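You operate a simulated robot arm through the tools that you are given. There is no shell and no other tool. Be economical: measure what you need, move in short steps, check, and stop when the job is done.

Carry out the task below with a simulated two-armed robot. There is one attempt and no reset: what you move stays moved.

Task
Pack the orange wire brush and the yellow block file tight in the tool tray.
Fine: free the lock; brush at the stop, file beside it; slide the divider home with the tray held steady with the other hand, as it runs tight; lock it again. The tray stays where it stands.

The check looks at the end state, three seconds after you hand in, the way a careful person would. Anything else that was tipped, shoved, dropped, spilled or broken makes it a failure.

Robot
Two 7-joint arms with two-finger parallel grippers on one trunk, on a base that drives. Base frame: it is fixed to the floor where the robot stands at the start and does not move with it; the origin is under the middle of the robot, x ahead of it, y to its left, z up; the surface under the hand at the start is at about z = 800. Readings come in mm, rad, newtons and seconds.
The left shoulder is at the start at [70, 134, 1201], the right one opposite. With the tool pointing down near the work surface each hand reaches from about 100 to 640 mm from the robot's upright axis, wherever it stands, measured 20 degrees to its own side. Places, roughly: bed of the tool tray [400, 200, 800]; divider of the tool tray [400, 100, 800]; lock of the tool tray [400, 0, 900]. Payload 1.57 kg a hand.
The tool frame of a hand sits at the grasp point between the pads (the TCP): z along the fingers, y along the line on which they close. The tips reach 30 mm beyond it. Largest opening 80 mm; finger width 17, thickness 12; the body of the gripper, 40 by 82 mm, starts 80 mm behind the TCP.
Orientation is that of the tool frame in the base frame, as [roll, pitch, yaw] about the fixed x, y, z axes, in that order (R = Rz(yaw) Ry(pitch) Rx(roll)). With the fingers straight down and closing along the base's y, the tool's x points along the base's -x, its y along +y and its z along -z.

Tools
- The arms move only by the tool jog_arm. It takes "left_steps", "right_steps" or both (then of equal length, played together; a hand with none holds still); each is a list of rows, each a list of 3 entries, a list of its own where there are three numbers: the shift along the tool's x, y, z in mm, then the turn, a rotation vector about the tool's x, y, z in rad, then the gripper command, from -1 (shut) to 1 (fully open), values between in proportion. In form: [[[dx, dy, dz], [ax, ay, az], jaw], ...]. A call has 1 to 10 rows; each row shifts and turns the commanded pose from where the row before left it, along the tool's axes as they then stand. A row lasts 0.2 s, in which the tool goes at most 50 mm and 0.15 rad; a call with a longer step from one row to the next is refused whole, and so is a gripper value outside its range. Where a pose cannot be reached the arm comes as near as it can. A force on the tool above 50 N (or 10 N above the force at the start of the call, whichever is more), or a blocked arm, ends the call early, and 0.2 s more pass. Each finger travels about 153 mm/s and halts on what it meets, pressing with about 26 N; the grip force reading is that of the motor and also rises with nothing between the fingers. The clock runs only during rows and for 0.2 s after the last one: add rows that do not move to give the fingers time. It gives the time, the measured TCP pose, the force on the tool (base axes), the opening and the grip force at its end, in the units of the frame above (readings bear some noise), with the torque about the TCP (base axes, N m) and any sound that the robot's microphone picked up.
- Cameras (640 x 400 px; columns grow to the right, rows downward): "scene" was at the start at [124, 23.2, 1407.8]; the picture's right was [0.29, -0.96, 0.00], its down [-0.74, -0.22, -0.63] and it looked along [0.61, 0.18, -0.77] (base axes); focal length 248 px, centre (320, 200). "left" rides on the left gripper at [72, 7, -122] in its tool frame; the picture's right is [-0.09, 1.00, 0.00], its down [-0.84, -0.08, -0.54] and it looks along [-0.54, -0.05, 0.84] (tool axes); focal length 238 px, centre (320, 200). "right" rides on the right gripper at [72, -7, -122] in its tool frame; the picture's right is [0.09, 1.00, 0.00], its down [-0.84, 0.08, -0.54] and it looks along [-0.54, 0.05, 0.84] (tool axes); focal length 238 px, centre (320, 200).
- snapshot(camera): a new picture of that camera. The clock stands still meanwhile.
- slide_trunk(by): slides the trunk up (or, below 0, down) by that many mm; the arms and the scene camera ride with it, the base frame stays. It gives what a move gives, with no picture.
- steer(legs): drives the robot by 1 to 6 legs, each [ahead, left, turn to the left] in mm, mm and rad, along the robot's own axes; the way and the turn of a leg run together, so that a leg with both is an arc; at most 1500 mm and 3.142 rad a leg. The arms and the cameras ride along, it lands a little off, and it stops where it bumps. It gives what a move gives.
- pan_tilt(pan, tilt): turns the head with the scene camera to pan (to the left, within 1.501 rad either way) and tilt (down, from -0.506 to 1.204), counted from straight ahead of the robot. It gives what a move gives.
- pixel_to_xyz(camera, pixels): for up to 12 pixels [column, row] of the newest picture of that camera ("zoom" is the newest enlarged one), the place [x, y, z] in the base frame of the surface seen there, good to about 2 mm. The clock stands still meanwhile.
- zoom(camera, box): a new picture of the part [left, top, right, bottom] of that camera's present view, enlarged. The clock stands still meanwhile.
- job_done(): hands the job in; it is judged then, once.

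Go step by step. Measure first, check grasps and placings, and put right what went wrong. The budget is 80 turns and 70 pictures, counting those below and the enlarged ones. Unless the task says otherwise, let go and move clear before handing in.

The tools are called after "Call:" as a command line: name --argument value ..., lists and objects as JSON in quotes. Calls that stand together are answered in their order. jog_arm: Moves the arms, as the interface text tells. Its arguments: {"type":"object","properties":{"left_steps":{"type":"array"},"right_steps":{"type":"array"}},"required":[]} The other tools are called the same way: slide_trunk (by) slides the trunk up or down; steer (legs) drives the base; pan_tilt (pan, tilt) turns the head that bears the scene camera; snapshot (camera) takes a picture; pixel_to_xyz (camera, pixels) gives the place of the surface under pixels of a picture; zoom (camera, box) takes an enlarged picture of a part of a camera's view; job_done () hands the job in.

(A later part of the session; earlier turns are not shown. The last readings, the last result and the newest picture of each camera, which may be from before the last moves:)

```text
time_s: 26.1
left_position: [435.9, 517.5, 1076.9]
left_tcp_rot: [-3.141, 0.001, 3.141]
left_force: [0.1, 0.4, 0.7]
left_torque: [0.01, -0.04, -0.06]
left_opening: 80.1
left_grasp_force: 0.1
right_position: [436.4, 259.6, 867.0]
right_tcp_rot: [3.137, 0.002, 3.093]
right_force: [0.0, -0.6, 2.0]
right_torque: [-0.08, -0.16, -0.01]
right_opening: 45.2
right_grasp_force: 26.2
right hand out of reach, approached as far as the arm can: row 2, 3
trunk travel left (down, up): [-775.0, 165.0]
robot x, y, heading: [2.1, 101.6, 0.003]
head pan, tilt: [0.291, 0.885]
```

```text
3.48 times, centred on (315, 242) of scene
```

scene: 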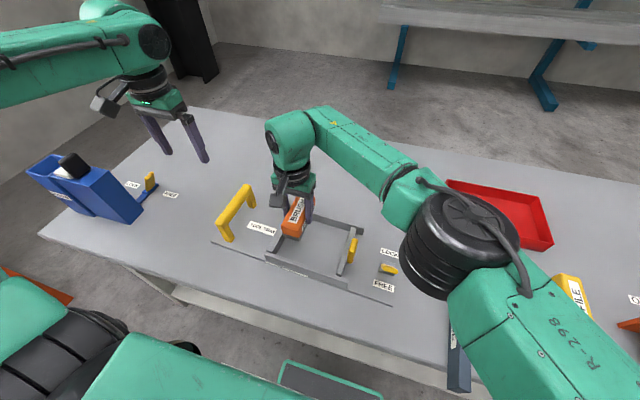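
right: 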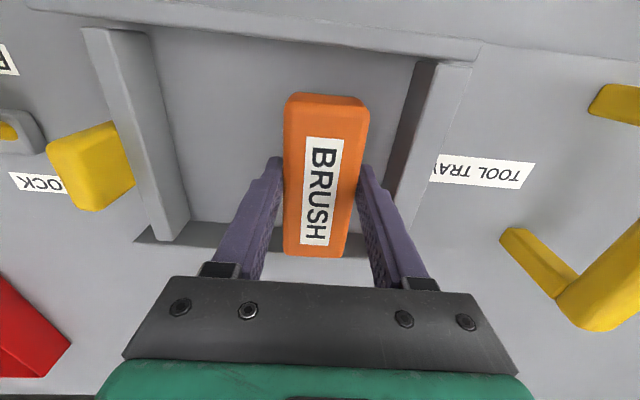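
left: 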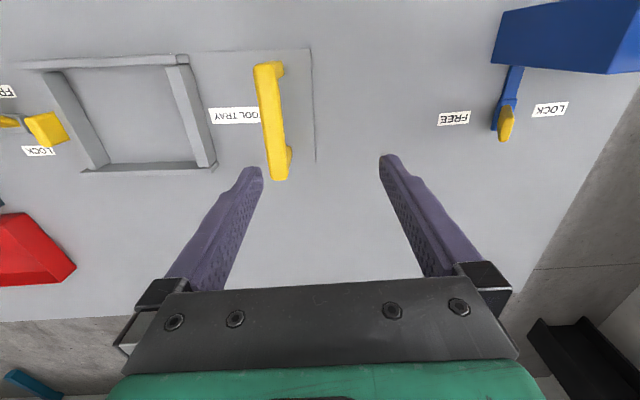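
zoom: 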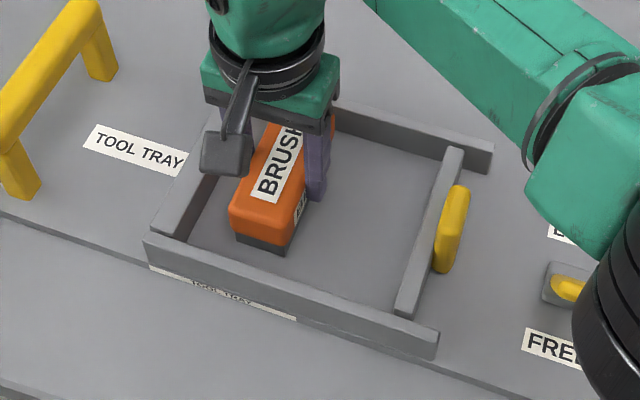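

Reach slid the hand to y≈260. I'll lift clear, drive 70 mm further left, and then place it properly.

Call:
jog_arm --right_steps '[[[0, 0, -35], [0, 0, 0], -0.5], [[0, 0, -35], [0, 0, 0], -0.5], [[0, 0, 0], [0, 0, 0], -0.5]]'

Call:
steer --legs '[[0, 70, 0]]'

Call:
jog_arm --right_steps '[[[0, 0, 0], [0, 0, 0], -0.5]]'

```text
time_s: 26.9
left_position: [437.4, 517.1, 1076.8]
left_tcp_rot: [3.141, 0.0, -3.141]
left_force: [-0.4, 0.5, 0.2]
left_torque: [0.0, -0.01, 0.0]
left_opening: 80.3
left_grasp_force: 0.0
right_position: [435.9, 260.0, 935.1]
right_tcp_rot: [-3.141, 0.0, 3.091]
right_force: [0.2, -0.4, -0.8]
right_torque: [0.02, 0.02, -0.01]
right_opening: 45.2
right_grasp_force: 26.1
trunk travel left (down, up): [-775.0, 165.0]
robot x, y, heading: [-0.4, 103.1, 0.0]
head pan, tilt: [0.291, 0.885]
```

```text
time_s: 28.0
left_position: [438.3, 582.6, 1078.6]
left_tcp_rot: [3.14, 0.003, 3.139]
left_force: [-0.3, -0.1, -1.2]
left_torque: [0.01, 0.01, 0.0]
left_opening: 79.9
left_grasp_force: 0.1
right_position: [436.3, 327.0, 936.0]
right_tcp_rot: [3.139, 0.0, 3.089]
right_force: [-0.3, 0.2, -1.2]
right_torque: [0.02, 0.02, 0.01]
right_opening: 45.4
right_grasp_force: 25.6
trunk travel left (down, up): [-775.0, 165.0]
robot x, y, heading: [-1.2, 169.9, -0.002]
head pan, tilt: [0.291, 0.885]
```

```text
time_s: 28.4
left_position: [438.2, 586.2, 1078.0]
left_tcp_rot: [3.14, 0.002, 3.138]
left_force: [-0.5, 0.1, 0.9]
left_torque: [-0.01, -0.03, 0.03]
left_opening: 80.1
left_grasp_force: 0.1
right_position: [435.3, 327.8, 935.1]
right_tcp_rot: [3.141, 0.0, 3.09]
right_force: [0.5, 0.3, -1.8]
right_torque: [-0.01, 0.0, 0.02]
right_opening: 45.4
right_grasp_force: 26.0
trunk travel left (down, up): [-775.0, 165.0]
robot x, y, heading: [-1.6, 169.1, -0.006]
head pan, tilt: [0.291, 0.885]
```

Call:
jog_arm --right_steps '[[[-2, -27, 0], [0, 0, 0], -0.5], [[-2.5, -26.5, 0], [0, 0, 0], -0.5], [[0, 0, 25], [0, 0, 0], -0.5], [[0, 0, 25], [0, 0, 0], -0.5], [[0, 0, 14], [0, 0, 0], -0.5], [[0, 0, 5], [0, 0, 0], -0.5], [[0, 0, 0], [0, 0, 0], -0.5]]'

Call:
snapshot --camera "right"

```text
time_s: 30.0
left_position: [438.1, 586.6, 1077.4]
left_tcp_rot: [3.141, 0.003, 3.139]
left_force: [0.3, -0.2, -0.7]
left_torque: [-0.02, 0.03, -0.04]
left_opening: 80.0
left_grasp_force: 0.0
right_position: [437.8, 277.1, 865.0]
right_tcp_rot: [-3.141, 0.0, 3.091]
right_force: [0.5, 0.0, -0.3]
right_torque: [-0.02, -0.08, 0.02]
right_opening: 45.4
right_grasp_force: 26.1
trunk travel left (down, up): [-775.0, 165.0]
robot x, y, heading: [0.0, 169.7, -0.001]
head pan, tilt: [0.291, 0.885]
```

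```text
34 pictures are left
```

right: 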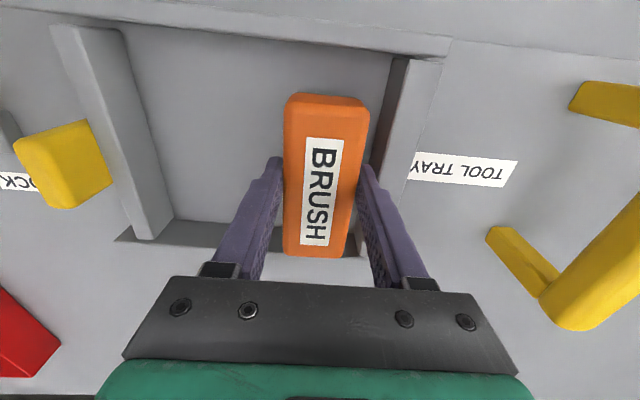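

The brush is over the bed with room between its finger and the stop wall. I'll set it down, open slightly, lift, then nudge it to the stop with closed fingers.

Call:
jog_arm --right_steps '[[[0, 0, 2], [0, 0, 0], -0.5], [[0, 0, 0], [0, 0, 0], 0.2], [[0, 0, 0], [0, 0, 0], 0.25], [[0, 0, -25], [0, 0, 0], 0.25], [[0, 0, -35], [0, 0, 0], 0.25], [[0, -42, 0], [0, 0, 0], -1], [[0, 0, 0], [0, 0, 0], -1], [[0, 0, 0], [0, 0, 0], -1]]'

Call:
snapshot --camera "right"

```text
time_s: 31.8
left_position: [436.8, 586.4, 1076.3]
left_tcp_rot: [-3.14, 0.002, 3.139]
left_force: [-0.4, -0.1, 0.0]
left_torque: [0.01, 0.03, 0.01]
left_opening: 79.8
left_grasp_force: 0.0
right_position: [434.3, 233.7, 923.0]
right_tcp_rot: [3.141, 0.0, 3.09]
right_force: [0.1, 0.6, 0.0]
right_torque: [0.0, 0.03, -0.02]
right_opening: 0.0
right_grasp_force: 21.3
trunk travel left (down, up): [-775.0, 165.0]
robot x, y, heading: [1.6, 169.6, -0.001]
head pan, tilt: [0.291, 0.885]
```

```text
33 pictures are left
```

right: 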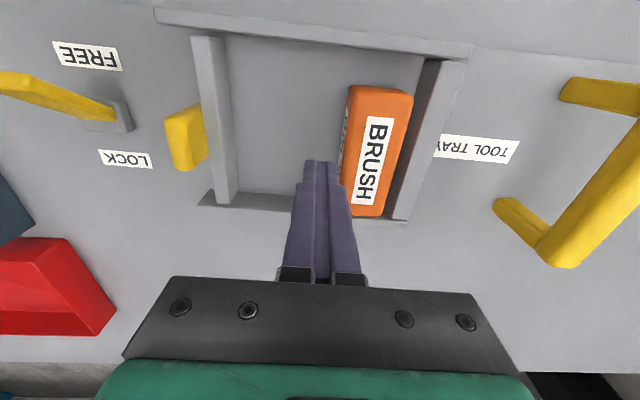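

Call:
pixel_to_xyz --camera "right" --pixels '[[352, 90], [410, 97], [382, 212], [352, 205], [441, 65], [396, 215], [420, 70], [232, 60], [237, 185]]'

Call:
jog_arm --right_steps '[[[-4, -8, 30], [0, 0, 0], -1], [[0, 0, 30], [0, 0, 0], -1], [[0, 8, 0], [0, 0, 0], -1], [[0, 8, 0], [0, 0, 0], -1], [[0, 8, 0], [0, 0, 0], -1], [[0, 6, 0], [0, 0, 0], -1], [[0, 0, 0], [0, 0, 0], -1]]'

Call:
snapshot --camera "right"

```text
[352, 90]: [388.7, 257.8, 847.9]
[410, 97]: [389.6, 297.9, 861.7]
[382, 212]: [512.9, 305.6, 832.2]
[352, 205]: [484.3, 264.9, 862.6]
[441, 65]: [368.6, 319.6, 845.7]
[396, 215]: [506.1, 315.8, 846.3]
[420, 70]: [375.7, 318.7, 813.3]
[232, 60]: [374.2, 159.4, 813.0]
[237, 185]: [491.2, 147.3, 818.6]
```

```text
time_s: 33.4
left_position: [437.3, 586.1, 1076.1]
left_tcp_rot: [-3.14, 0.001, 3.14]
left_force: [0.0, 0.1, -0.6]
left_torque: [0.03, 0.02, -0.02]
left_opening: 79.8
left_grasp_force: 0.1
right_position: [441.5, 257.3, 864.3]
right_tcp_rot: [3.141, -0.001, 3.089]
right_force: [-0.1, 0.0, -0.5]
right_torque: [0.0, 0.01, -0.04]
right_opening: 0.0
right_grasp_force: 21.5
trunk travel left (down, up): [-775.0, 165.0]
robot x, y, heading: [0.6, 169.9, -0.002]
head pan, tilt: [0.291, 0.885]
```

```text
32 pictures are left
```

right: 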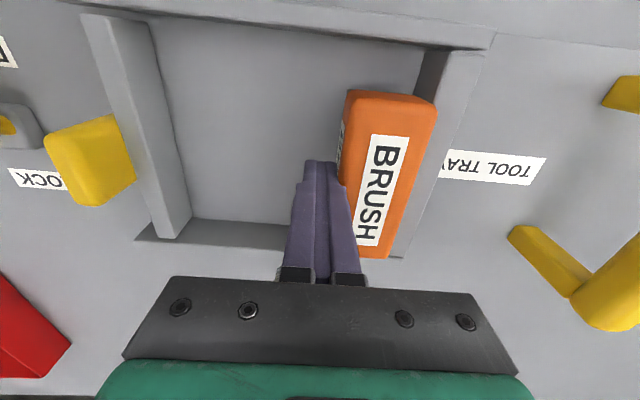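

The brush sits next to and parallel with the stop. I'll raise the hand, drive back to base y≈0, and go above the file.

Call:
jog_arm --right_steps '[[[0, -6, 0], [0, 0, 0], -1], [[0, 0, -48], [0, 0, 0], -1], [[0, 0, -48], [0, 0, 0], -1], [[0, 0, -48], [0, 0, 0], -1], [[0, 0, -42], [0, 0, -0.05], 0.5]]'

Call:
steer --legs '[[0, -170, 0]]'

Call:
jog_arm --right_steps '[[[0, -45, 0], [0, 0, 0], 0.5], [[0, -45, 0], [0, 0, 0], 0.5], [[0, -45, 0], [0, 0, 0], 0.5], [[0, -45, 0], [0, 0, 0], 0.5], [[0, -45, 0], [0, 0, 0], 0.5], [[0, -45, 0], [0, 0, 0], 0.5], [[0, -45, 0], [0, 0, 0], 0.5], [[0, -45, 0], [0, 0, 0], 0.5], [[0, -45, 0], [0, 0, 0], 0.5], [[0, -45, 0], [0, 0, 0], 0.5]]'

Call:
snapshot --camera "right"

```text
time_s: 34.6
left_position: [438.4, 586.4, 1077.6]
left_tcp_rot: [-3.141, 0.001, 3.139]
left_force: [0.0, 0.3, 0.2]
left_torque: [-0.01, 0.02, 0.02]
left_opening: 79.9
left_grasp_force: 0.1
right_position: [441.4, 254.5, 1054.6]
right_tcp_rot: [3.141, -0.001, 3.139]
right_force: [0.4, -0.4, 0.2]
right_torque: [-0.01, -0.02, -0.03]
right_opening: 59.9
right_grasp_force: 0.0
trunk travel left (down, up): [-775.0, 165.0]
robot x, y, heading: [1.1, 172.4, -0.006]
head pan, tilt: [0.291, 0.885]
```

```text
time_s: 36.0
left_position: [439.8, 420.3, 1076.0]
left_tcp_rot: [-3.141, 0.0, 3.135]
left_force: [-1.0, 0.6, 0.1]
left_torque: [-0.01, -0.01, 0.0]
left_opening: 80.1
left_grasp_force: 0.0
right_position: [441.7, 89.6, 1052.4]
right_tcp_rot: [-3.14, -0.002, 3.135]
right_force: [-0.3, -0.2, 1.5]
right_torque: [-0.03, 0.0, 0.02]
right_opening: 60.2
right_grasp_force: 0.0
trunk travel left (down, up): [-775.0, 165.0]
robot x, y, heading: [1.7, 8.2, -0.009]
head pan, tilt: [0.291, 0.885]
```

```text
time_s: 38.2
left_position: [439.1, 417.6, 1078.3]
left_tcp_rot: [3.14, 0.003, 3.134]
left_force: [-0.5, 0.3, 0.1]
left_torque: [0.0, -0.03, 0.0]
left_opening: 80.0
left_grasp_force: 0.1
right_position: [438.7, -359.1, 1056.0]
right_tcp_rot: [-3.14, 0.0, 3.138]
right_force: [0.6, -0.3, -1.2]
right_torque: [-0.05, 0.03, 0.03]
right_opening: 60.0
right_grasp_force: 0.0
right hand out of reach, approached as far as the arm can: row 10
trunk travel left (down, up): [-775.0, 165.0]
robot x, y, heading: [-0.5, 7.2, -0.008]
head pan, tilt: [0.291, 0.885]
```

```text
31 pictures are left
```

right: 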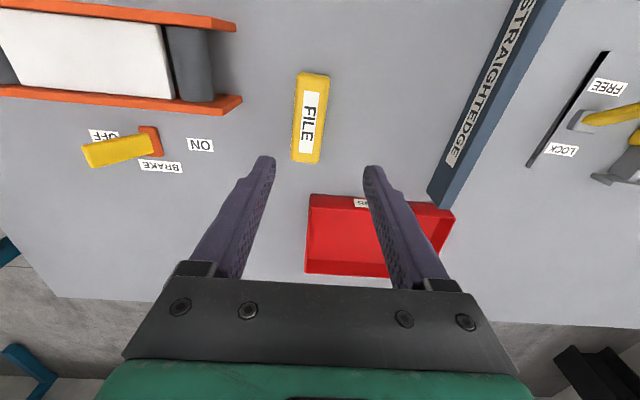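

Reach ends here, so I'll drive 70 mm further right. Measuring the file in this picture first.

Call:
pixel_to_xyz --camera "right" --pixels '[[298, 76], [328, 78], [294, 158], [320, 160], [296, 118], [324, 118], [310, 76], [306, 158], [306, 196], [400, 190]]'

Call:
steer --legs '[[0, -70, 0]]'

Call:
snapshot --camera "right"

```text
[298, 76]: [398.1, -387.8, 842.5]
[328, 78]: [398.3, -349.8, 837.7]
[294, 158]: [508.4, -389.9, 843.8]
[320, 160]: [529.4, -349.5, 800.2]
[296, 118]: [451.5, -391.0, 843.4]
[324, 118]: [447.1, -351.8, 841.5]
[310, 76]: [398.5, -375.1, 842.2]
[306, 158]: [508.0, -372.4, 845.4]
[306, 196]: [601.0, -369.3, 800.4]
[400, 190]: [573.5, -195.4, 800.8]
```

```text
time_s: 39.2
left_position: [438.6, 354.2, 1075.4]
left_tcp_rot: [-3.137, 0.003, 3.135]
left_force: [-0.5, -0.3, 0.3]
left_torque: [-0.01, 0.0, 0.03]
left_opening: 80.4
left_grasp_force: 0.0
right_position: [437.9, -422.9, 1057.2]
right_tcp_rot: [-3.135, -0.001, 3.14]
right_force: [0.0, -0.9, 0.3]
right_torque: [-0.01, -0.04, 0.02]
right_opening: 60.0
right_grasp_force: 0.0
trunk travel left (down, up): [-775.0, 165.0]
robot x, y, heading: [-1.5, -64.6, -0.005]
head pan, tilt: [0.291, 0.885]
```

```text
30 pictures are left
```

right: 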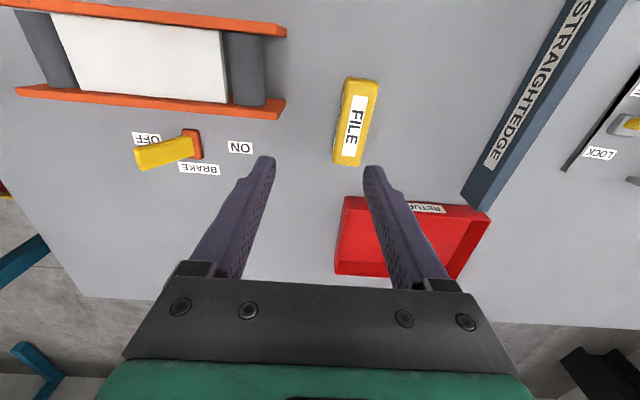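

The file is centred at (453,-370), about 40 wide, nearly aligned with x, with its top at 843. I'll align over it, descend and grip.

Call:
jog_arm --right_steps '[[[-8, 27, 0], [0, 0, 0], 0.5], [[-7, 26, 0], [0, 0, 0], 0.5], [[0, 0, 45], [0, 0, 0], 0.5], [[0, 0, 45], [0, 0, 0], 0.5], [[0, 0, 20], [0, 0, 0], 0.5], [[0, 0, 0], [0, 0, 0], 0.5]]'

Call:
snapshot --camera "right"

```text
time_s: 40.6
left_position: [438.4, 350.6, 1077.0]
left_tcp_rot: [-3.141, 0.002, 3.138]
left_force: [-0.7, -0.8, 0.5]
left_torque: [0.02, 0.0, -0.02]
left_opening: 79.8
left_grasp_force: 0.1
right_position: [451.7, -375.0, 946.1]
right_tcp_rot: [-3.14, 0.0, 3.14]
right_force: [0.1, -1.2, 1.0]
right_torque: [0.01, 0.04, 0.03]
right_opening: 60.2
right_grasp_force: 0.1
trunk travel left (down, up): [-775.0, 165.0]
robot x, y, heading: [-3.1, -65.5, -0.005]
head pan, tilt: [0.291, 0.885]
```

```text
29 pictures are left
```

right: 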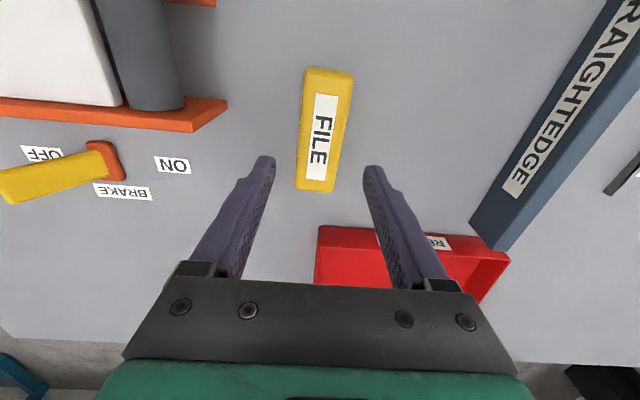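

Aligned in yaw. I'll shift 4 mm in +y, go down and grip.

Call:
jog_arm --right_steps '[[[0, 4, 30], [0, 0, 0], 0.5], [[0, 0, 40], [0, 0, 0], 0.5], [[0, 0, 31], [0, 0, 0], 0.5], [[0, 0, 0], [0, 0, 0], 0.5], [[0, 0, 0], [0, 0, 0], 0.1], [[0, 0, 0], [0, 0, 0], -0.3], [[0, 0, 0], [0, 0, 0], -0.5], [[0, 0, 0], [0, 0, 0], -0.5]]'

Call:
jog_arm --right_steps '[[[0, 0, -30], [0, 0, 0], -0.5], [[0, 0, -40], [0, 0, 0], -0.5], [[0, 0, -40], [0, 0, 0], -0.5], [[0, 0, -40], [0, 0, 0], -0.5], [[0, 0, 0], [0, 0, 0], -0.5]]'

Call:
snapshot --camera "right"

```text
time_s: 42.4
left_position: [437.7, 349.9, 1077.6]
left_tcp_rot: [3.14, -0.001, 3.138]
left_force: [0.6, -0.3, 0.2]
left_torque: [-0.03, -0.04, -0.01]
left_opening: 80.1
left_grasp_force: 0.1
right_position: [455.3, -370.2, 843.7]
right_tcp_rot: [-3.137, 0.001, 3.138]
right_force: [-0.5, -1.2, -0.1]
right_torque: [-0.01, -0.11, -0.02]
right_opening: 43.8
right_grasp_force: 26.0
trunk travel left (down, up): [-775.0, 165.0]
robot x, y, heading: [-7.7, -62.1, -0.006]
head pan, tilt: [0.291, 0.885]
```

```text
time_s: 43.6
left_position: [438.3, 350.4, 1077.0]
left_tcp_rot: [-3.142, 0.0, 3.136]
left_force: [0.4, 0.1, -1.4]
left_torque: [-0.02, 0.02, 0.01]
left_opening: 80.2
left_grasp_force: 0.1
right_position: [452.5, -369.9, 995.5]
right_tcp_rot: [-3.14, 0.002, 3.139]
right_force: [0.4, -0.2, -4.0]
right_torque: [0.01, 0.0, 0.01]
right_opening: 43.7
right_grasp_force: 25.4
trunk travel left (down, up): [-775.0, 165.0]
robot x, y, heading: [1.1, -63.6, -0.002]
head pan, tilt: [0.291, 0.885]
```

```text
28 pictures are left
```

right: 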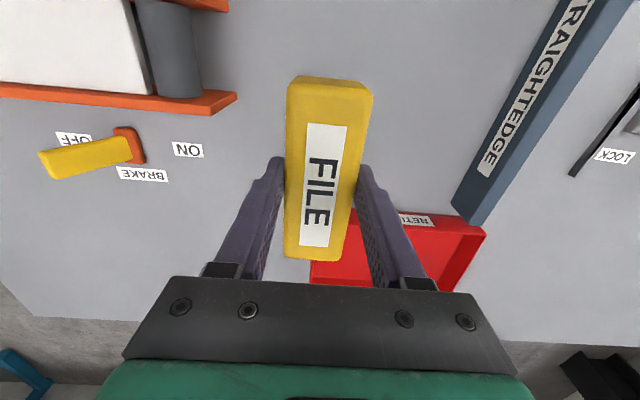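

The file is held (43.7 mm). I'll drive 200 mm left and then carry it over the bed.

Call:
steer --legs '[[0, 200, 0]]'

Call:
jog_arm --right_steps '[[[0, 0, 0], [0, 0, 0.048], -0.5]]'

```text
time_s: 45.2
left_position: [440.3, 545.2, 1078.2]
left_tcp_rot: [3.139, 0.001, 3.134]
left_force: [-0.1, -1.2, -1.0]
left_torque: [-0.01, -0.02, 0.0]
left_opening: 79.9
left_grasp_force: 0.2
right_position: [454.3, -175.1, 994.9]
right_tcp_rot: [3.141, -0.001, 3.138]
right_force: [-0.4, 0.3, -3.6]
right_torque: [0.02, 0.02, 0.01]
right_opening: 43.6
right_grasp_force: 25.9
trunk travel left (down, up): [-775.0, 165.0]
robot x, y, heading: [0.2, 134.0, -0.012]
head pan, tilt: [0.291, 0.885]
```

```text
time_s: 45.6
left_position: [439.3, 546.7, 1077.9]
left_tcp_rot: [3.139, 0.0, 3.136]
left_force: [0.1, -0.5, -0.3]
left_torque: [0.01, -0.02, 0.02]
left_opening: 80.1
left_grasp_force: 0.0
right_position: [455.1, -172.7, 994.4]
right_tcp_rot: [-3.142, 0.001, 3.09]
right_force: [0.1, -1.0, -3.1]
right_torque: [0.02, 0.03, 0.0]
right_opening: 43.7
right_grasp_force: 25.5
trunk travel left (down, up): [-775.0, 165.0]
robot x, y, heading: [1.9, 137.0, -0.01]
head pan, tilt: [0.291, 0.885]
```

Call:
jog_arm --right_steps '[[[4.4, 49.1, 0], [0, 0, 0], -0.5], [[4.4, 49.1, 0], [0, 0, 0], -0.5], [[4.4, 49.1, 0], [0, 0, 0], -0.5], [[4.4, 49.1, 0], [0, 0, 0], -0.5], [[4.4, 49.1, 0], [0, 0, 0], -0.5], [[4.4, 49.1, 0], [0, 0, 0], -0.5], [[4.4, 49.1, 0], [0, 0, 0], -0.5], [[4.4, 49.1, 0], [0, 0, 0], -0.5], [[0, 0, 40], [0, 0, 0], -0.5], [[0, 0, 0], [0, 0, 0], -0.5]]'

Call:
snapshot --camera "right"

```text
time_s: 47.8
left_position: [440.8, 547.6, 1076.5]
left_tcp_rot: [-3.142, 0.002, 3.136]
left_force: [0.2, -0.8, -0.4]
left_torque: [0.01, -0.03, -0.01]
left_opening: 80.0
left_grasp_force: 0.0
right_position: [437.4, 219.9, 951.6]
right_tcp_rot: [-3.139, 0.0, 3.089]
right_force: [0.2, 0.2, -2.8]
right_torque: [0.0, -0.02, 0.02]
right_opening: 43.8
right_grasp_force: 26.2
trunk travel left (down, up): [-775.0, 165.0]
robot x, y, heading: [2.5, 135.0, -0.008]
head pan, tilt: [0.291, 0.885]
```

```text
27 pictures are left
```

right: 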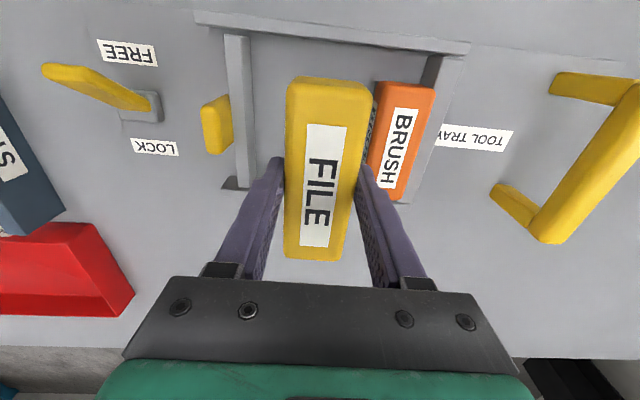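

Call:
pixel_to_xyz --camera "right" --pixels '[[378, 95], [377, 130], [400, 88], [430, 95], [243, 60], [250, 160]]'

Call:
jog_arm --right_steps '[[[-1, 0, 30], [0, 0, 0], -0.5], [[0, 0, 30], [0, 0, 0], -0.5], [[0, 0, 20], [0, 0, 0], -0.5], [[0, 0, 0], [0, 0, 0], -0.5]]'

Call:
snapshot --camera "right"

```text
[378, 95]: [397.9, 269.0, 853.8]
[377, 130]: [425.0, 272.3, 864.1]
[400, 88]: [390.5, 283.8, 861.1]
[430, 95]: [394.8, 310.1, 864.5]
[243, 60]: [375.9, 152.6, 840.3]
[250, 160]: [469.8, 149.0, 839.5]
```

```text
time_s: 48.8
left_position: [441.5, 548.7, 1076.4]
left_tcp_rot: [3.141, 0.001, 3.135]
left_force: [-0.3, -0.1, 0.6]
left_torque: [-0.03, 0.0, -0.02]
left_opening: 80.1
left_grasp_force: 0.0
right_position: [440.4, 222.3, 874.1]
right_tcp_rot: [-3.138, -0.001, 3.091]
right_force: [-0.5, -0.5, -3.6]
right_torque: [-0.02, 0.03, 0.01]
right_opening: 43.8
right_grasp_force: 25.9
trunk travel left (down, up): [-775.0, 165.0]
robot x, y, heading: [0.6, 134.7, -0.007]
head pan, tilt: [0.291, 0.885]
```

```text
26 pictures are left
```

right: 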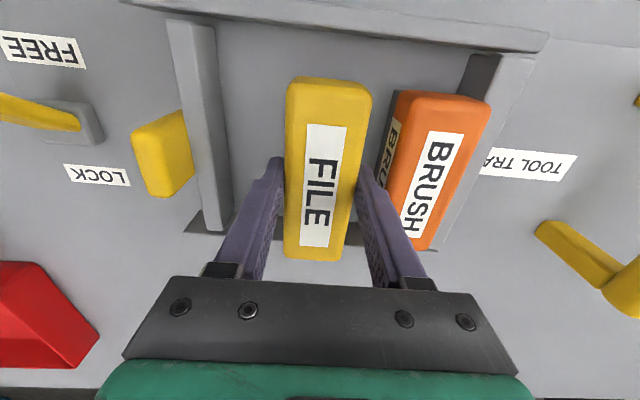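

The clearances look good. I'll lower the file to the bed, open slightly and lift.

Call:
jog_arm --right_steps '[[[0, 0, 10], [0, 0, 0], -0.5], [[0, 0, 7], [0, 0, 0], -0.5], [[0, 0, 0], [0, 0, 0], -0.5], [[0, 0, 0], [0, 0, 0], 0.18], [[0, 0, 0], [0, 0, 0], 0.25], [[0, 0, -25], [0, 0, 0], 0.25], [[0, 0, -40], [0, 0, 0], 0.25], [[0, 0, -40], [0, 0, 0], 0.25], [[0, 0, 0], [0, 0, 0], 0.25]]'

Call:
zoom --camera "right" --box '[100, 0, 580, 300]'

```text
time_s: 50.8
left_position: [440.3, 548.0, 1076.3]
left_tcp_rot: [-3.14, 0.0, 3.136]
left_force: [0.1, 0.4, 0.2]
left_torque: [0.0, 0.04, -0.06]
left_opening: 80.0
left_grasp_force: 0.0
right_position: [440.2, 222.2, 962.0]
right_tcp_rot: [-3.138, 0.0, 3.089]
right_force: [0.3, -0.1, -0.7]
right_torque: [0.01, 0.03, 0.0]
right_opening: 49.9
right_grasp_force: 0.0
trunk travel left (down, up): [-775.0, 165.0]
robot x, y, heading: [-3.0, 136.2, -0.005]
head pan, tilt: [0.291, 0.885]
```

```text
1.33 times, centred on (340, 150) of right
```

zoom: 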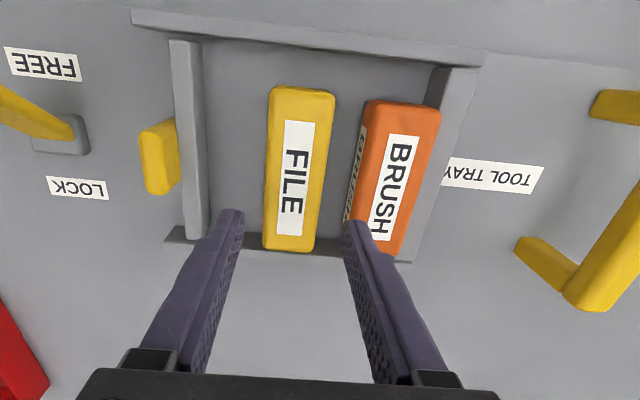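

Both tools are in the bed. I'll measure the divider tab, then send the left hand to the handle matching the tray's yaw.

Call:
pixel_to_xyz --camera "zoom" --pixels '[[142, 140], [150, 190], [175, 130], [178, 175], [160, 160], [180, 60], [195, 230], [270, 100], [300, 245]]'

Call:
jog_arm --left_steps '[[[-2.5, -46.5, 0], [0, 0, 0.045], 1], [[-2.2, -46.5, 0], [0, 0, 0], 1], [[0, 0, 45], [0, 0, 0], 1], [[0, 0, 45], [0, 0, 0], 1], [[0, 0, 45], [0, 0, 0], 1], [[0, 0, 20], [0, 0, 0], 1], [[0, 0, 0], [0, 0, 0], 1]]' --right_steps '[[[0, -43, 0], [0, 0, 0], -1], [[0, -43, 0], [0, 0, 0], -1], [[0, -43, 0], [0, 0, 0], -1], [[0, 0, 0], [0, 0, 0], -1], [[0, 0, 0], [0, 0, 0], -1], [[0, 0, 0], [0, 0, 0], -1], [[0, 0, 0], [0, 0, 0], -1]]'

Call:
snapshot --camera "left"

Call:
snapshot --camera "right"

```text
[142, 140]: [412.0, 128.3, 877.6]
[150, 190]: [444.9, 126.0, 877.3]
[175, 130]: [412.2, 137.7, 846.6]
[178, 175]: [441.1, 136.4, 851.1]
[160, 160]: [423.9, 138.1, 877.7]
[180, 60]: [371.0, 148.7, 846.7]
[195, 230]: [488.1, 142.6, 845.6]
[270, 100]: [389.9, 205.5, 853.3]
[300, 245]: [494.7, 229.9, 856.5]
```

```text
time_s: 52.4
left_position: [442.5, 456.3, 920.3]
left_tcp_rot: [3.14, 0.003, 3.088]
left_force: [-0.2, 0.6, -0.3]
left_torque: [0.0, 0.01, -0.01]
left_opening: 80.0
left_grasp_force: 0.0
right_position: [434.3, 92.5, 963.3]
right_tcp_rot: [-3.139, -0.001, 3.09]
right_force: [0.0, 0.3, 0.5]
right_torque: [0.0, 0.0, 0.03]
right_opening: 0.1
right_grasp_force: 21.2
trunk travel left (down, up): [-775.0, 165.0]
robot x, y, heading: [1.5, 135.7, -0.009]
head pan, tilt: [0.291, 0.885]
```

```text
24 pictures are left
```

left: 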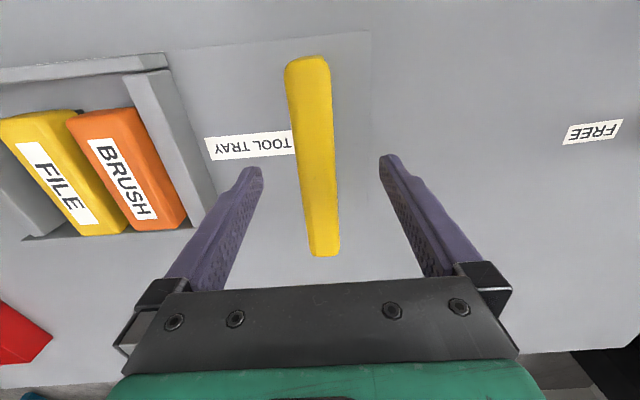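

```text
23 pictures are left
```

right: 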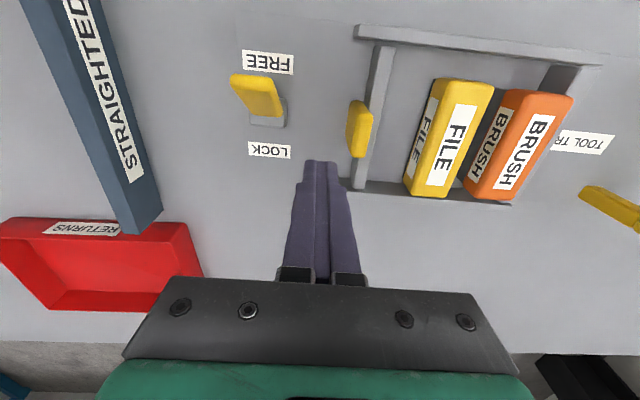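

The handle bar is centred between the left fingers at (320,190). I'll lower the left hand and grip, and lower the right beside the tab.

Call:
jog_arm --left_steps '[[[0, 0, 16], [0, 0, 0], 1], [[0, 0, 16], [0, 0, 0], 1], [[0, 0, 0], [0, 0, 0], 1], [[0, 0, 0], [0, 0, 0], 0.2], [[0, 0, 0], [0, 0, 0], -0.15], [[0, 0, 0], [0, 0, 0], -0.35], [[0, 0, 0], [0, 0, 0], -1], [[0, 0, 0], [0, 0, 0], -1], [[0, 0, 0], [0, 0, 0], -1]]' --right_steps '[[[4, 0, 30], [0, 0, 0], -1], [[0, 0, 40], [0, 0, 0], -1], [[0, 0, 37], [0, 0, 0], -1], [[0, 0, 0], [0, 0, 0], -1], [[0, 0, 0], [0, 0, 0], -1], [[0, 0, 0], [0, 0, 0], -1], [[0, 0, 0], [0, 0, 0], -1], [[0, 0, 0], [0, 0, 0], -1], [[0, 0, 0], [0, 0, 0], -1]]'

Call:
zoom --camera "scene" --box '[230, 180, 470, 330]'

```text
time_s: 54.4
left_position: [443.6, 456.0, 890.9]
left_tcp_rot: [3.141, 0.001, 3.09]
left_force: [-1.3, -3.8, -0.1]
left_torque: [-0.16, -0.11, -0.53]
left_opening: 25.7
left_grasp_force: 26.0
right_position: [430.4, 92.7, 855.1]
right_tcp_rot: [-3.14, 0.002, 3.089]
right_force: [-0.6, -0.4, -0.4]
right_torque: [-0.03, 0.0, -0.01]
right_opening: 0.0
right_grasp_force: 21.6
trunk travel left (down, up): [-775.0, 165.0]
robot x, y, heading: [-0.5, 135.5, -0.011]
head pan, tilt: [0.291, 0.885]
```

```text
2.67 times, centred on (350, 255) of scene
```

zoom: 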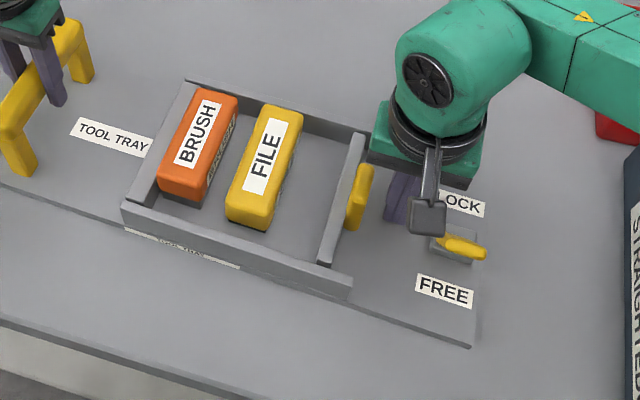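

The left hand holds the handle (25.7 mm). I'll push the divider tab along the tray axis in steps.

Call:
jog_arm --right_steps '[[[0, 10, 0], [0, 0, 0], -1], [[0, 6, 0], [0, 0, 0], -1], [[0, 6, 0], [0, 0, 0], -1], [[0, 6, 0], [0, 0, 0], -1], [[0, 6, 0], [0, 0, 0], -1], [[0, 6, 0], [0, 0, 0], -1], [[0, 6, 0], [0, 0, 0], -1]]'

Call:
zoom --camera "scene" --box '[230, 180, 470, 330]'

```text
time_s: 56.0
left_position: [443.7, 456.9, 890.8]
left_tcp_rot: [3.139, 0.001, 3.089]
left_force: [-1.0, 9.0, 6.2]
left_torque: [0.12, 0.68, -0.29]
left_opening: 26.1
left_grasp_force: 26.3
right_position: [430.8, 141.2, 856.5]
right_tcp_rot: [3.141, 0.001, 3.092]
right_force: [2.7, -4.9, -1.3]
right_torque: [0.07, 0.08, -0.1]
right_opening: 0.0
right_grasp_force: 21.4
trunk travel left (down, up): [-775.0, 165.0]
robot x, y, heading: [-0.2, 134.8, -0.011]
head pan, tilt: [0.291, 0.885]
```

```text
2.67 times, centred on (350, 255) of scene
```

zoom: 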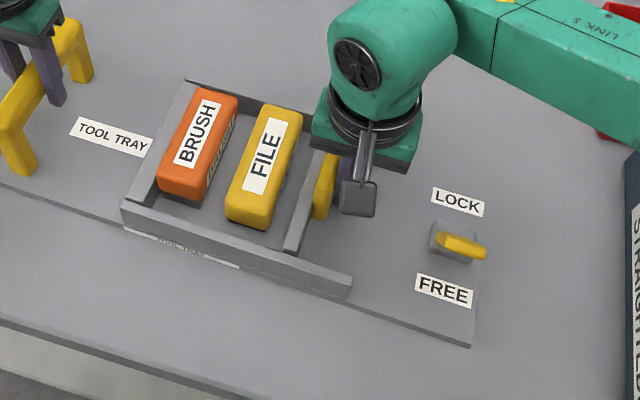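

The divider slides and the tray hasn't moved (FREE still at (443,290)). I'll continue.

Call:
jog_arm --right_steps '[[[0, 6, 0], [0, 0, 0], -1], [[0, 6, 0], [0, 0, 0], -1], [[0, 6, 0], [0, 0, 0], -1], [[0, 5, 0], [0, 0, 0], -1], [[0, 5, 0], [0, 0, 0], -1], [[0, 5, 0], [0, 0, 0], -1], [[0, 4, 0], [0, 0, 0], -1]]'

Call:
zoom --camera "scene" --box '[230, 180, 470, 330]'

```text
time_s: 57.6
left_position: [441.9, 457.0, 890.6]
left_tcp_rot: [-3.141, 0.002, 3.089]
left_force: [-0.3, 11.7, 7.8]
left_torque: [0.28, -0.08, -0.29]
left_opening: 26.1
left_grasp_force: 26.3
right_position: [433.3, 175.7, 855.8]
right_tcp_rot: [-3.139, 0.001, 3.091]
right_force: [2.5, -5.5, -2.0]
right_torque: [0.08, 0.06, -0.09]
right_opening: 0.0
right_grasp_force: 21.1
trunk travel left (down, up): [-775.0, 165.0]
robot x, y, heading: [3.6, 134.4, -0.007]
head pan, tilt: [0.291, 0.885]
```

```text
2.67 times, centred on (350, 255) of scene
```

zoom: 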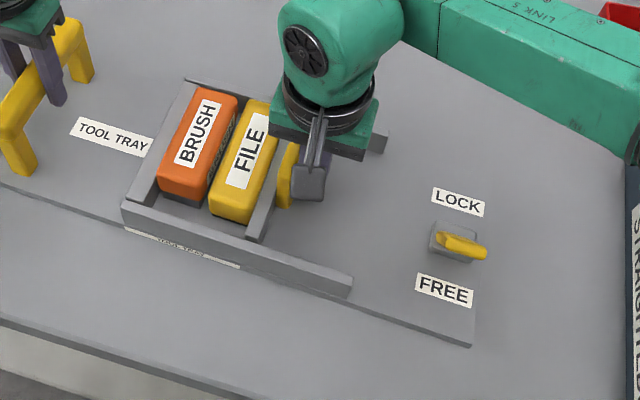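

A gap still shows between the brush and file near (222,160). I'll continue in finer steps until the force rises.

Call:
jog_arm --right_steps '[[[0, 3, 0], [0, 0, 0], -1], [[0, 3, 0], [0, 0, 0], -1], [[0, 3, 0], [0, 0, 0], -1], [[0, 2, 0], [0, 0, 0], -1]]'

Call:
zoom --camera "scene" --box '[230, 180, 470, 330]'

```text
time_s: 58.6
left_position: [442.8, 457.7, 890.2]
left_tcp_rot: [3.139, 0.0, 3.091]
left_force: [5.1, 21.3, 0.3]
left_torque: [-0.2, -0.4, -0.21]
left_opening: 25.9
left_grasp_force: 26.2
right_position: [433.1, 185.2, 854.7]
right_tcp_rot: [-3.133, 0.0, 3.089]
right_force: [-8.0, -23.4, 5.2]
right_torque: [0.47, -0.11, 0.07]
right_opening: 0.4
right_grasp_force: 21.4
trunk travel left (down, up): [-775.0, 165.0]
robot x, y, heading: [0.6, 140.2, -0.009]
head pan, tilt: [0.291, 0.885]
```

```text
2.67 times, centred on (350, 255) of scene
```

zoom: 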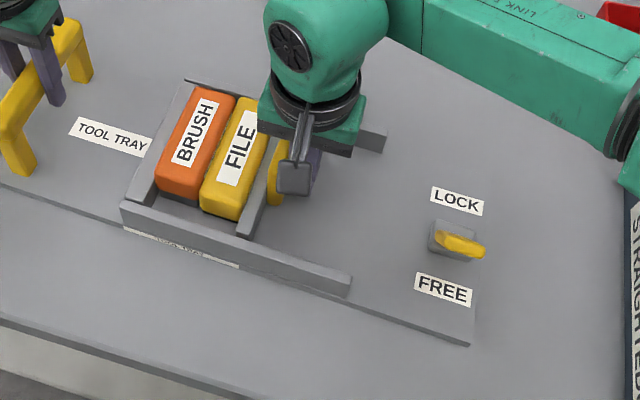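

The force rose to 23 N and the gaps are closed. The tray moved by no more than 1 mm. I'll back off, rise, and go to the -x side of the lever for locking.

Call:
jog_arm --right_steps '[[[0, -12, 0], [0, 0, 0], -1], [[0, 0, -40], [0, 0, 0], -1], [[0, 0, -40], [0, 0, 0], -1], [[0, 0, -30], [0, 0, 0], -1], [[0, 0, 0], [0, 0, 0], -1]]'

Call:
snapshot --camera "right"

```text
time_s: 59.8
left_position: [442.6, 456.0, 891.4]
left_tcp_rot: [3.141, 0.001, 3.089]
left_force: [-0.9, 2.6, 2.5]
left_torque: [-0.11, -0.11, -0.22]
left_opening: 26.0
left_grasp_force: 26.1
right_position: [434.1, 177.3, 962.2]
right_tcp_rot: [-3.137, 0.0, 3.089]
right_force: [-0.2, 0.6, 0.2]
right_torque: [-0.04, -0.02, -0.01]
right_opening: 0.1
right_grasp_force: 21.3
trunk travel left (down, up): [-775.0, 165.0]
robot x, y, heading: [3.9, 137.8, -0.006]
head pan, tilt: [0.291, 0.885]
```

```text
18 pictures are left
```

right: 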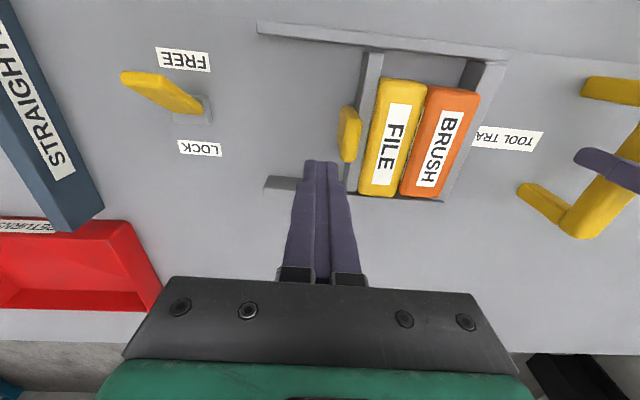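

Call:
zoom --camera "right" --box '[320, 30, 530, 210]'

Call:
pixel_to_xyz --camera "right" --pixels '[[125, 75], [140, 82], [165, 95], [190, 108], [205, 110], [180, 60], [200, 149], [175, 85], [165, 103]]'

```text
2.22 times, centred on (425, 120) of right
```

zoom: 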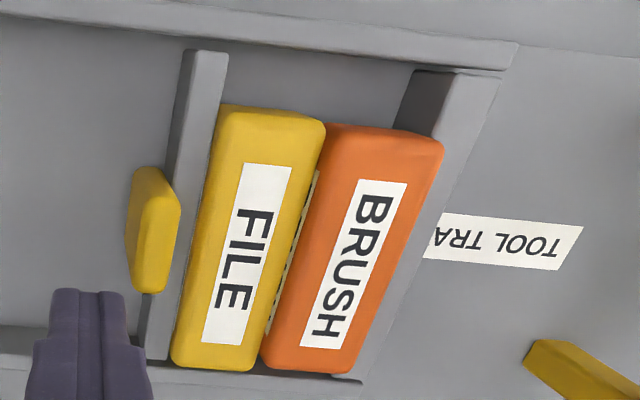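

```text
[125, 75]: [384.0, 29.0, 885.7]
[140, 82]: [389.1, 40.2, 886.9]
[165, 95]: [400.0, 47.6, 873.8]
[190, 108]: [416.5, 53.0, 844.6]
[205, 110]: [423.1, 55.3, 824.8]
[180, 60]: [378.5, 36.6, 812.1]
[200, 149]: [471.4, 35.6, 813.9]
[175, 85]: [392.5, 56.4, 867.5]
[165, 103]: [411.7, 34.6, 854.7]
```

The file and brush are snug between the divider and the stop. The lever tip is at (386,40,886), leaning to FREE. I'll move the closed right fingers to its -x side.

Call:
jog_arm --right_steps '[[[20.5, -35.3, 0], [0, 0, 0], -1], [[20.5, -35.3, 0], [0, 0, 0], -1], [[20.5, -35.3, 0], [0, 0, 0], -1], [[20.5, -35.3, 0], [0, 0, 0], -1], [[0, 0, 30], [0, 0, 0], -1], [[0, 0, 30], [0, 0, 0], -1], [[0, 0, 14], [0, 0, 0], -1], [[0, 0, 0], [0, 0, 0], -1]]'

Call:
snapshot --camera "right"

```text
time_s: 61.6
left_position: [442.8, 456.0, 890.1]
left_tcp_rot: [-3.142, -0.001, 3.09]
left_force: [-2.6, -0.7, -0.2]
left_torque: [-0.11, 0.15, -0.27]
left_opening: 26.0
left_grasp_force: 26.0
right_position: [344.9, 36.0, 889.9]
right_tcp_rot: [-3.14, 0.001, 3.088]
right_force: [-1.2, -0.1, -0.2]
right_torque: [-0.03, 0.0, 0.01]
right_opening: 0.0
right_grasp_force: 21.3
trunk travel left (down, up): [-775.0, 165.0]
robot x, y, heading: [0.2, 131.7, -0.007]
head pan, tilt: [0.291, 0.885]
```

```text
16 pictures are left
```

right: 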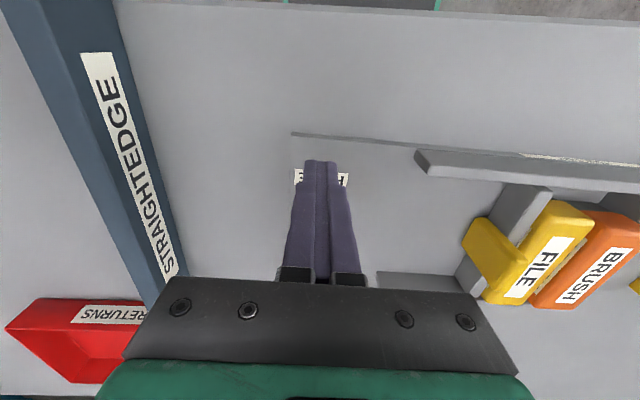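

In position. I'll push toward +x.

Call:
jog_arm --right_steps '[[[-10, 1, 0], [0, 0, 0], -1], [[-10, 1, 0], [0, 0, 0], -1], [[-10, 1, 0], [0, 0, 0], -1], [[-10, 0, 0], [0, 0, 0], -1], [[-10, 0, 0], [0, 0, 0], -1], [[-10, 0, 0], [0, 0, 0], -1], [[-8, 0, 0], [0, 0, 0], -1], [[-6, 0, 0], [0, 0, 0], -1]]'

Call:
zoom --camera "scene" --box '[230, 180, 470, 330]'

```text
time_s: 63.4
left_position: [443.0, 456.6, 889.8]
left_tcp_rot: [3.14, 0.002, 3.09]
left_force: [-0.2, 1.0, -0.1]
left_torque: [-0.09, -0.42, 0.03]
left_opening: 25.9
left_grasp_force: 25.9
right_position: [417.9, 37.3, 890.5]
right_tcp_rot: [-3.138, -0.001, 3.089]
right_force: [-1.2, 0.3, -0.1]
right_torque: [0.01, 0.03, 0.04]
right_opening: 0.0
right_grasp_force: 21.7
trunk travel left (down, up): [-775.0, 165.0]
robot x, y, heading: [1.4, 134.8, -0.011]
head pan, tilt: [0.291, 0.885]
```

```text
2.67 times, centred on (350, 255) of scene
```

zoom: 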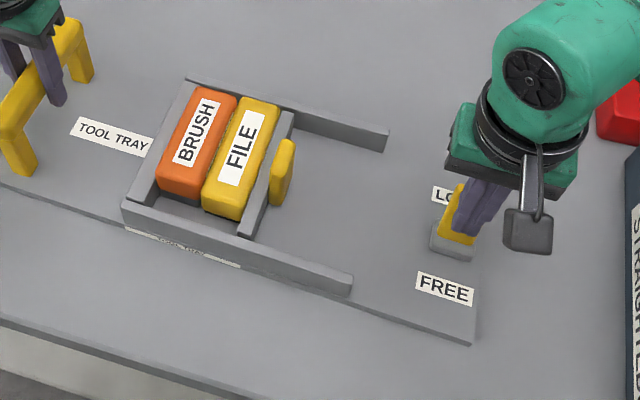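

The lever is past upright and the tray hasn't moved (FREE at (443,289)). I'll finish in small steps to x≈431.

Call:
jog_arm --right_steps '[[[-4, 0, 0], [0, 0, 0], -1], [[-3, 0, 0], [0, 0, 0], -1], [[-3, 0, 0], [0, 0, 0], -1], [[-3, 0, 0], [0, 0, 0], -1]]'

Call:
zoom --camera "scene" --box '[230, 180, 470, 330]'

```text
time_s: 64.4
left_position: [443.7, 456.8, 890.3]
left_tcp_rot: [-3.141, 0.002, 3.089]
left_force: [-0.8, 1.2, 0.4]
left_torque: [-0.08, -0.66, -0.06]
left_opening: 25.8
left_grasp_force: 26.4
right_position: [431.5, 36.0, 892.2]
right_tcp_rot: [-3.137, 0.0, 3.089]
right_force: [-0.9, 0.4, -0.2]
right_torque: [-0.05, 0.02, -0.02]
right_opening: 0.0
right_grasp_force: 20.9
trunk travel left (down, up): [-775.0, 165.0]
robot x, y, heading: [0.3, 136.6, -0.007]
head pan, tilt: [0.291, 0.885]
```

```text
2.67 times, centred on (350, 255) of scene
```

zoom: 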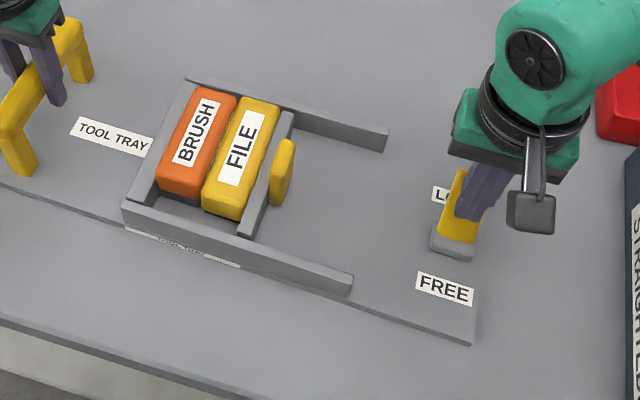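

Force is still about 1 N, so the lever isn't at its end. A few more millimetres.

Call:
jog_arm --right_steps '[[[-2, 0, 0], [0, 0, 0], -1], [[-2, 0, 0], [0, 0, 0], -1], [[-2, 0, 0], [0, 0, 0], -1]]'

Call:
zoom --camera "scene" --box '[300, 220, 460, 320]'

```text
time_s: 65.2
left_position: [442.2, 456.3, 890.6]
left_tcp_rot: [3.14, 0.0, 3.091]
left_force: [3.0, 0.3, -0.2]
left_torque: [0.0, 0.01, 0.42]
left_opening: 25.8
left_grasp_force: 26.1
right_position: [436.2, 37.0, 892.2]
right_tcp_rot: [-3.137, -0.002, 3.089]
right_force: [-6.2, -0.2, 4.7]
right_torque: [-0.1, 0.16, 0.08]
right_opening: 0.0
right_grasp_force: 21.4
trunk travel left (down, up): [-775.0, 165.0]
robot x, y, heading: [-0.8, 134.1, -0.006]
head pan, tilt: [0.291, 0.885]
```

```text
4.00 times, centred on (380, 270) of scene
```

zoom: 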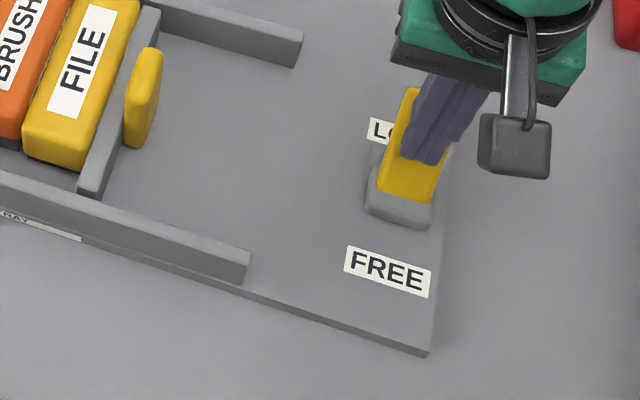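

Force jumped to 6 N, so the lever is at its LOCK stop. I'll back away, rise and check.

Call:
jog_arm --right_steps '[[[15, 0, 0], [0, 0, 0], -1], [[0, 0, -40], [0, 0, 0], -1], [[0, 0, -40], [0, 0, 0], -1], [[0, 0, -40], [0, 0, 0], -1], [[0, -40, -20], [0, 0, 0], -1], [[0, -40, 0], [0, 0, 0], -1], [[0, -40, 0], [0, 0, 0], -1], [[0, 0, 0], [0, 0, 0], -1]]'

Call:
zoom --camera "scene" --box '[230, 180, 470, 330]'

```text
time_s: 67.0
left_position: [442.5, 456.1, 891.0]
left_tcp_rot: [-3.14, 0.001, 3.09]
left_force: [-3.0, 1.3, 0.3]
left_torque: [0.03, 0.03, 0.23]
left_opening: 26.0
left_grasp_force: 26.4
right_position: [417.1, -79.2, 1031.3]
right_tcp_rot: [-3.139, 0.002, 3.091]
right_force: [0.2, 0.2, -0.4]
right_torque: [0.01, 0.03, 0.0]
right_opening: 0.0
right_grasp_force: 20.8
trunk travel left (down, up): [-775.0, 165.0]
robot x, y, heading: [-1.0, 136.0, -0.009]
head pan, tilt: [0.291, 0.885]
```

```text
2.67 times, centred on (350, 255) of scene
```

zoom: 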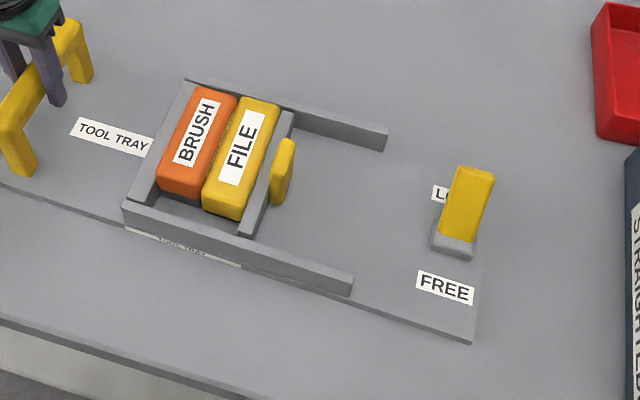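

The lever leans fully to LOCK at (467,205) and the tray is in place. I'll check coordinates, then release the left hand and lift it clear.

Call:
pixel_to_xyz --camera "zoom" --pixels '[[475, 170], [455, 235], [444, 288], [237, 105], [277, 112], [208, 205], [290, 118], [245, 228], [385, 130], [350, 290]]'

Call:
jog_arm --left_steps '[[[0, 0, 0], [0, 0, 0], -0.2], [[0, 0, 0], [0, 0, 0], 0.3], [[0, 0, 0], [0, 0, 0], 1], [[0, 0, 0], [0, 0, 0], 1], [[0, 0, -40], [0, 0, 0], 1], [[0, 0, -40], [0, 0, 0], 1], [[0, 0, -40], [0, 0, 0], 1], [[0, 0, -40], [0, 0, 0], 1], [[0, 40, -30], [0, 0, 0], 1], [[0, 0, 0], [0, 0, 0], 1]]'

Call:
snapshot --camera "scene"

Call:
snapshot --camera "left"

```text
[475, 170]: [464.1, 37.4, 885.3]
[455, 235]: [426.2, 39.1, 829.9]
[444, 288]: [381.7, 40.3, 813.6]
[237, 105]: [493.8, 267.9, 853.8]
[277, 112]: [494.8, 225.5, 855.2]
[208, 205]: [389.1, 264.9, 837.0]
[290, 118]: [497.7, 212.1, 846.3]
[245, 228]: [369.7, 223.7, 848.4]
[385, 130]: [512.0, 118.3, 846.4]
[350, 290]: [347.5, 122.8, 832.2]
```

```text
time_s: 69.2
left_position: [441.9, 496.3, 1079.4]
left_tcp_rot: [-3.141, 0.0, 3.09]
left_force: [0.4, 0.4, -0.3]
left_torque: [0.03, -0.03, -0.02]
left_opening: 79.8
left_grasp_force: 0.1
right_position: [417.5, -79.5, 1031.0]
right_tcp_rot: [-3.139, 0.0, 3.088]
right_force: [-0.6, 0.5, -0.5]
right_torque: [0.01, 0.02, 0.0]
right_opening: 0.0
right_grasp_force: 21.1
trunk travel left (down, up): [-775.0, 165.0]
robot x, y, heading: [-1.9, 134.7, -0.01]
head pan, tilt: [0.291, 0.885]
```

```text
11 pictures are left
```

scene: 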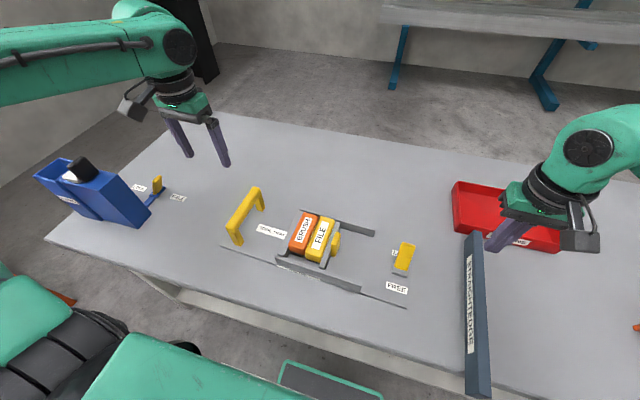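

```text
10 pictures are left
```

left: 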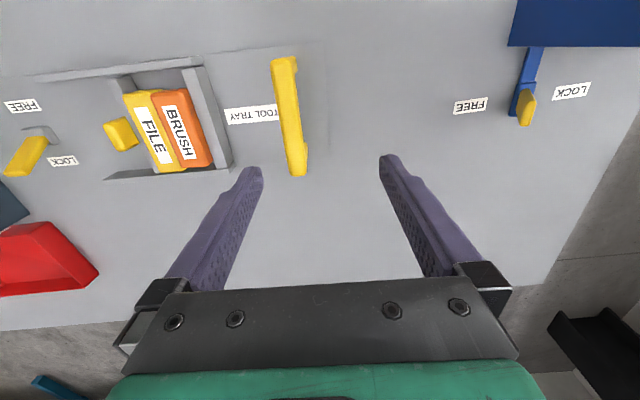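

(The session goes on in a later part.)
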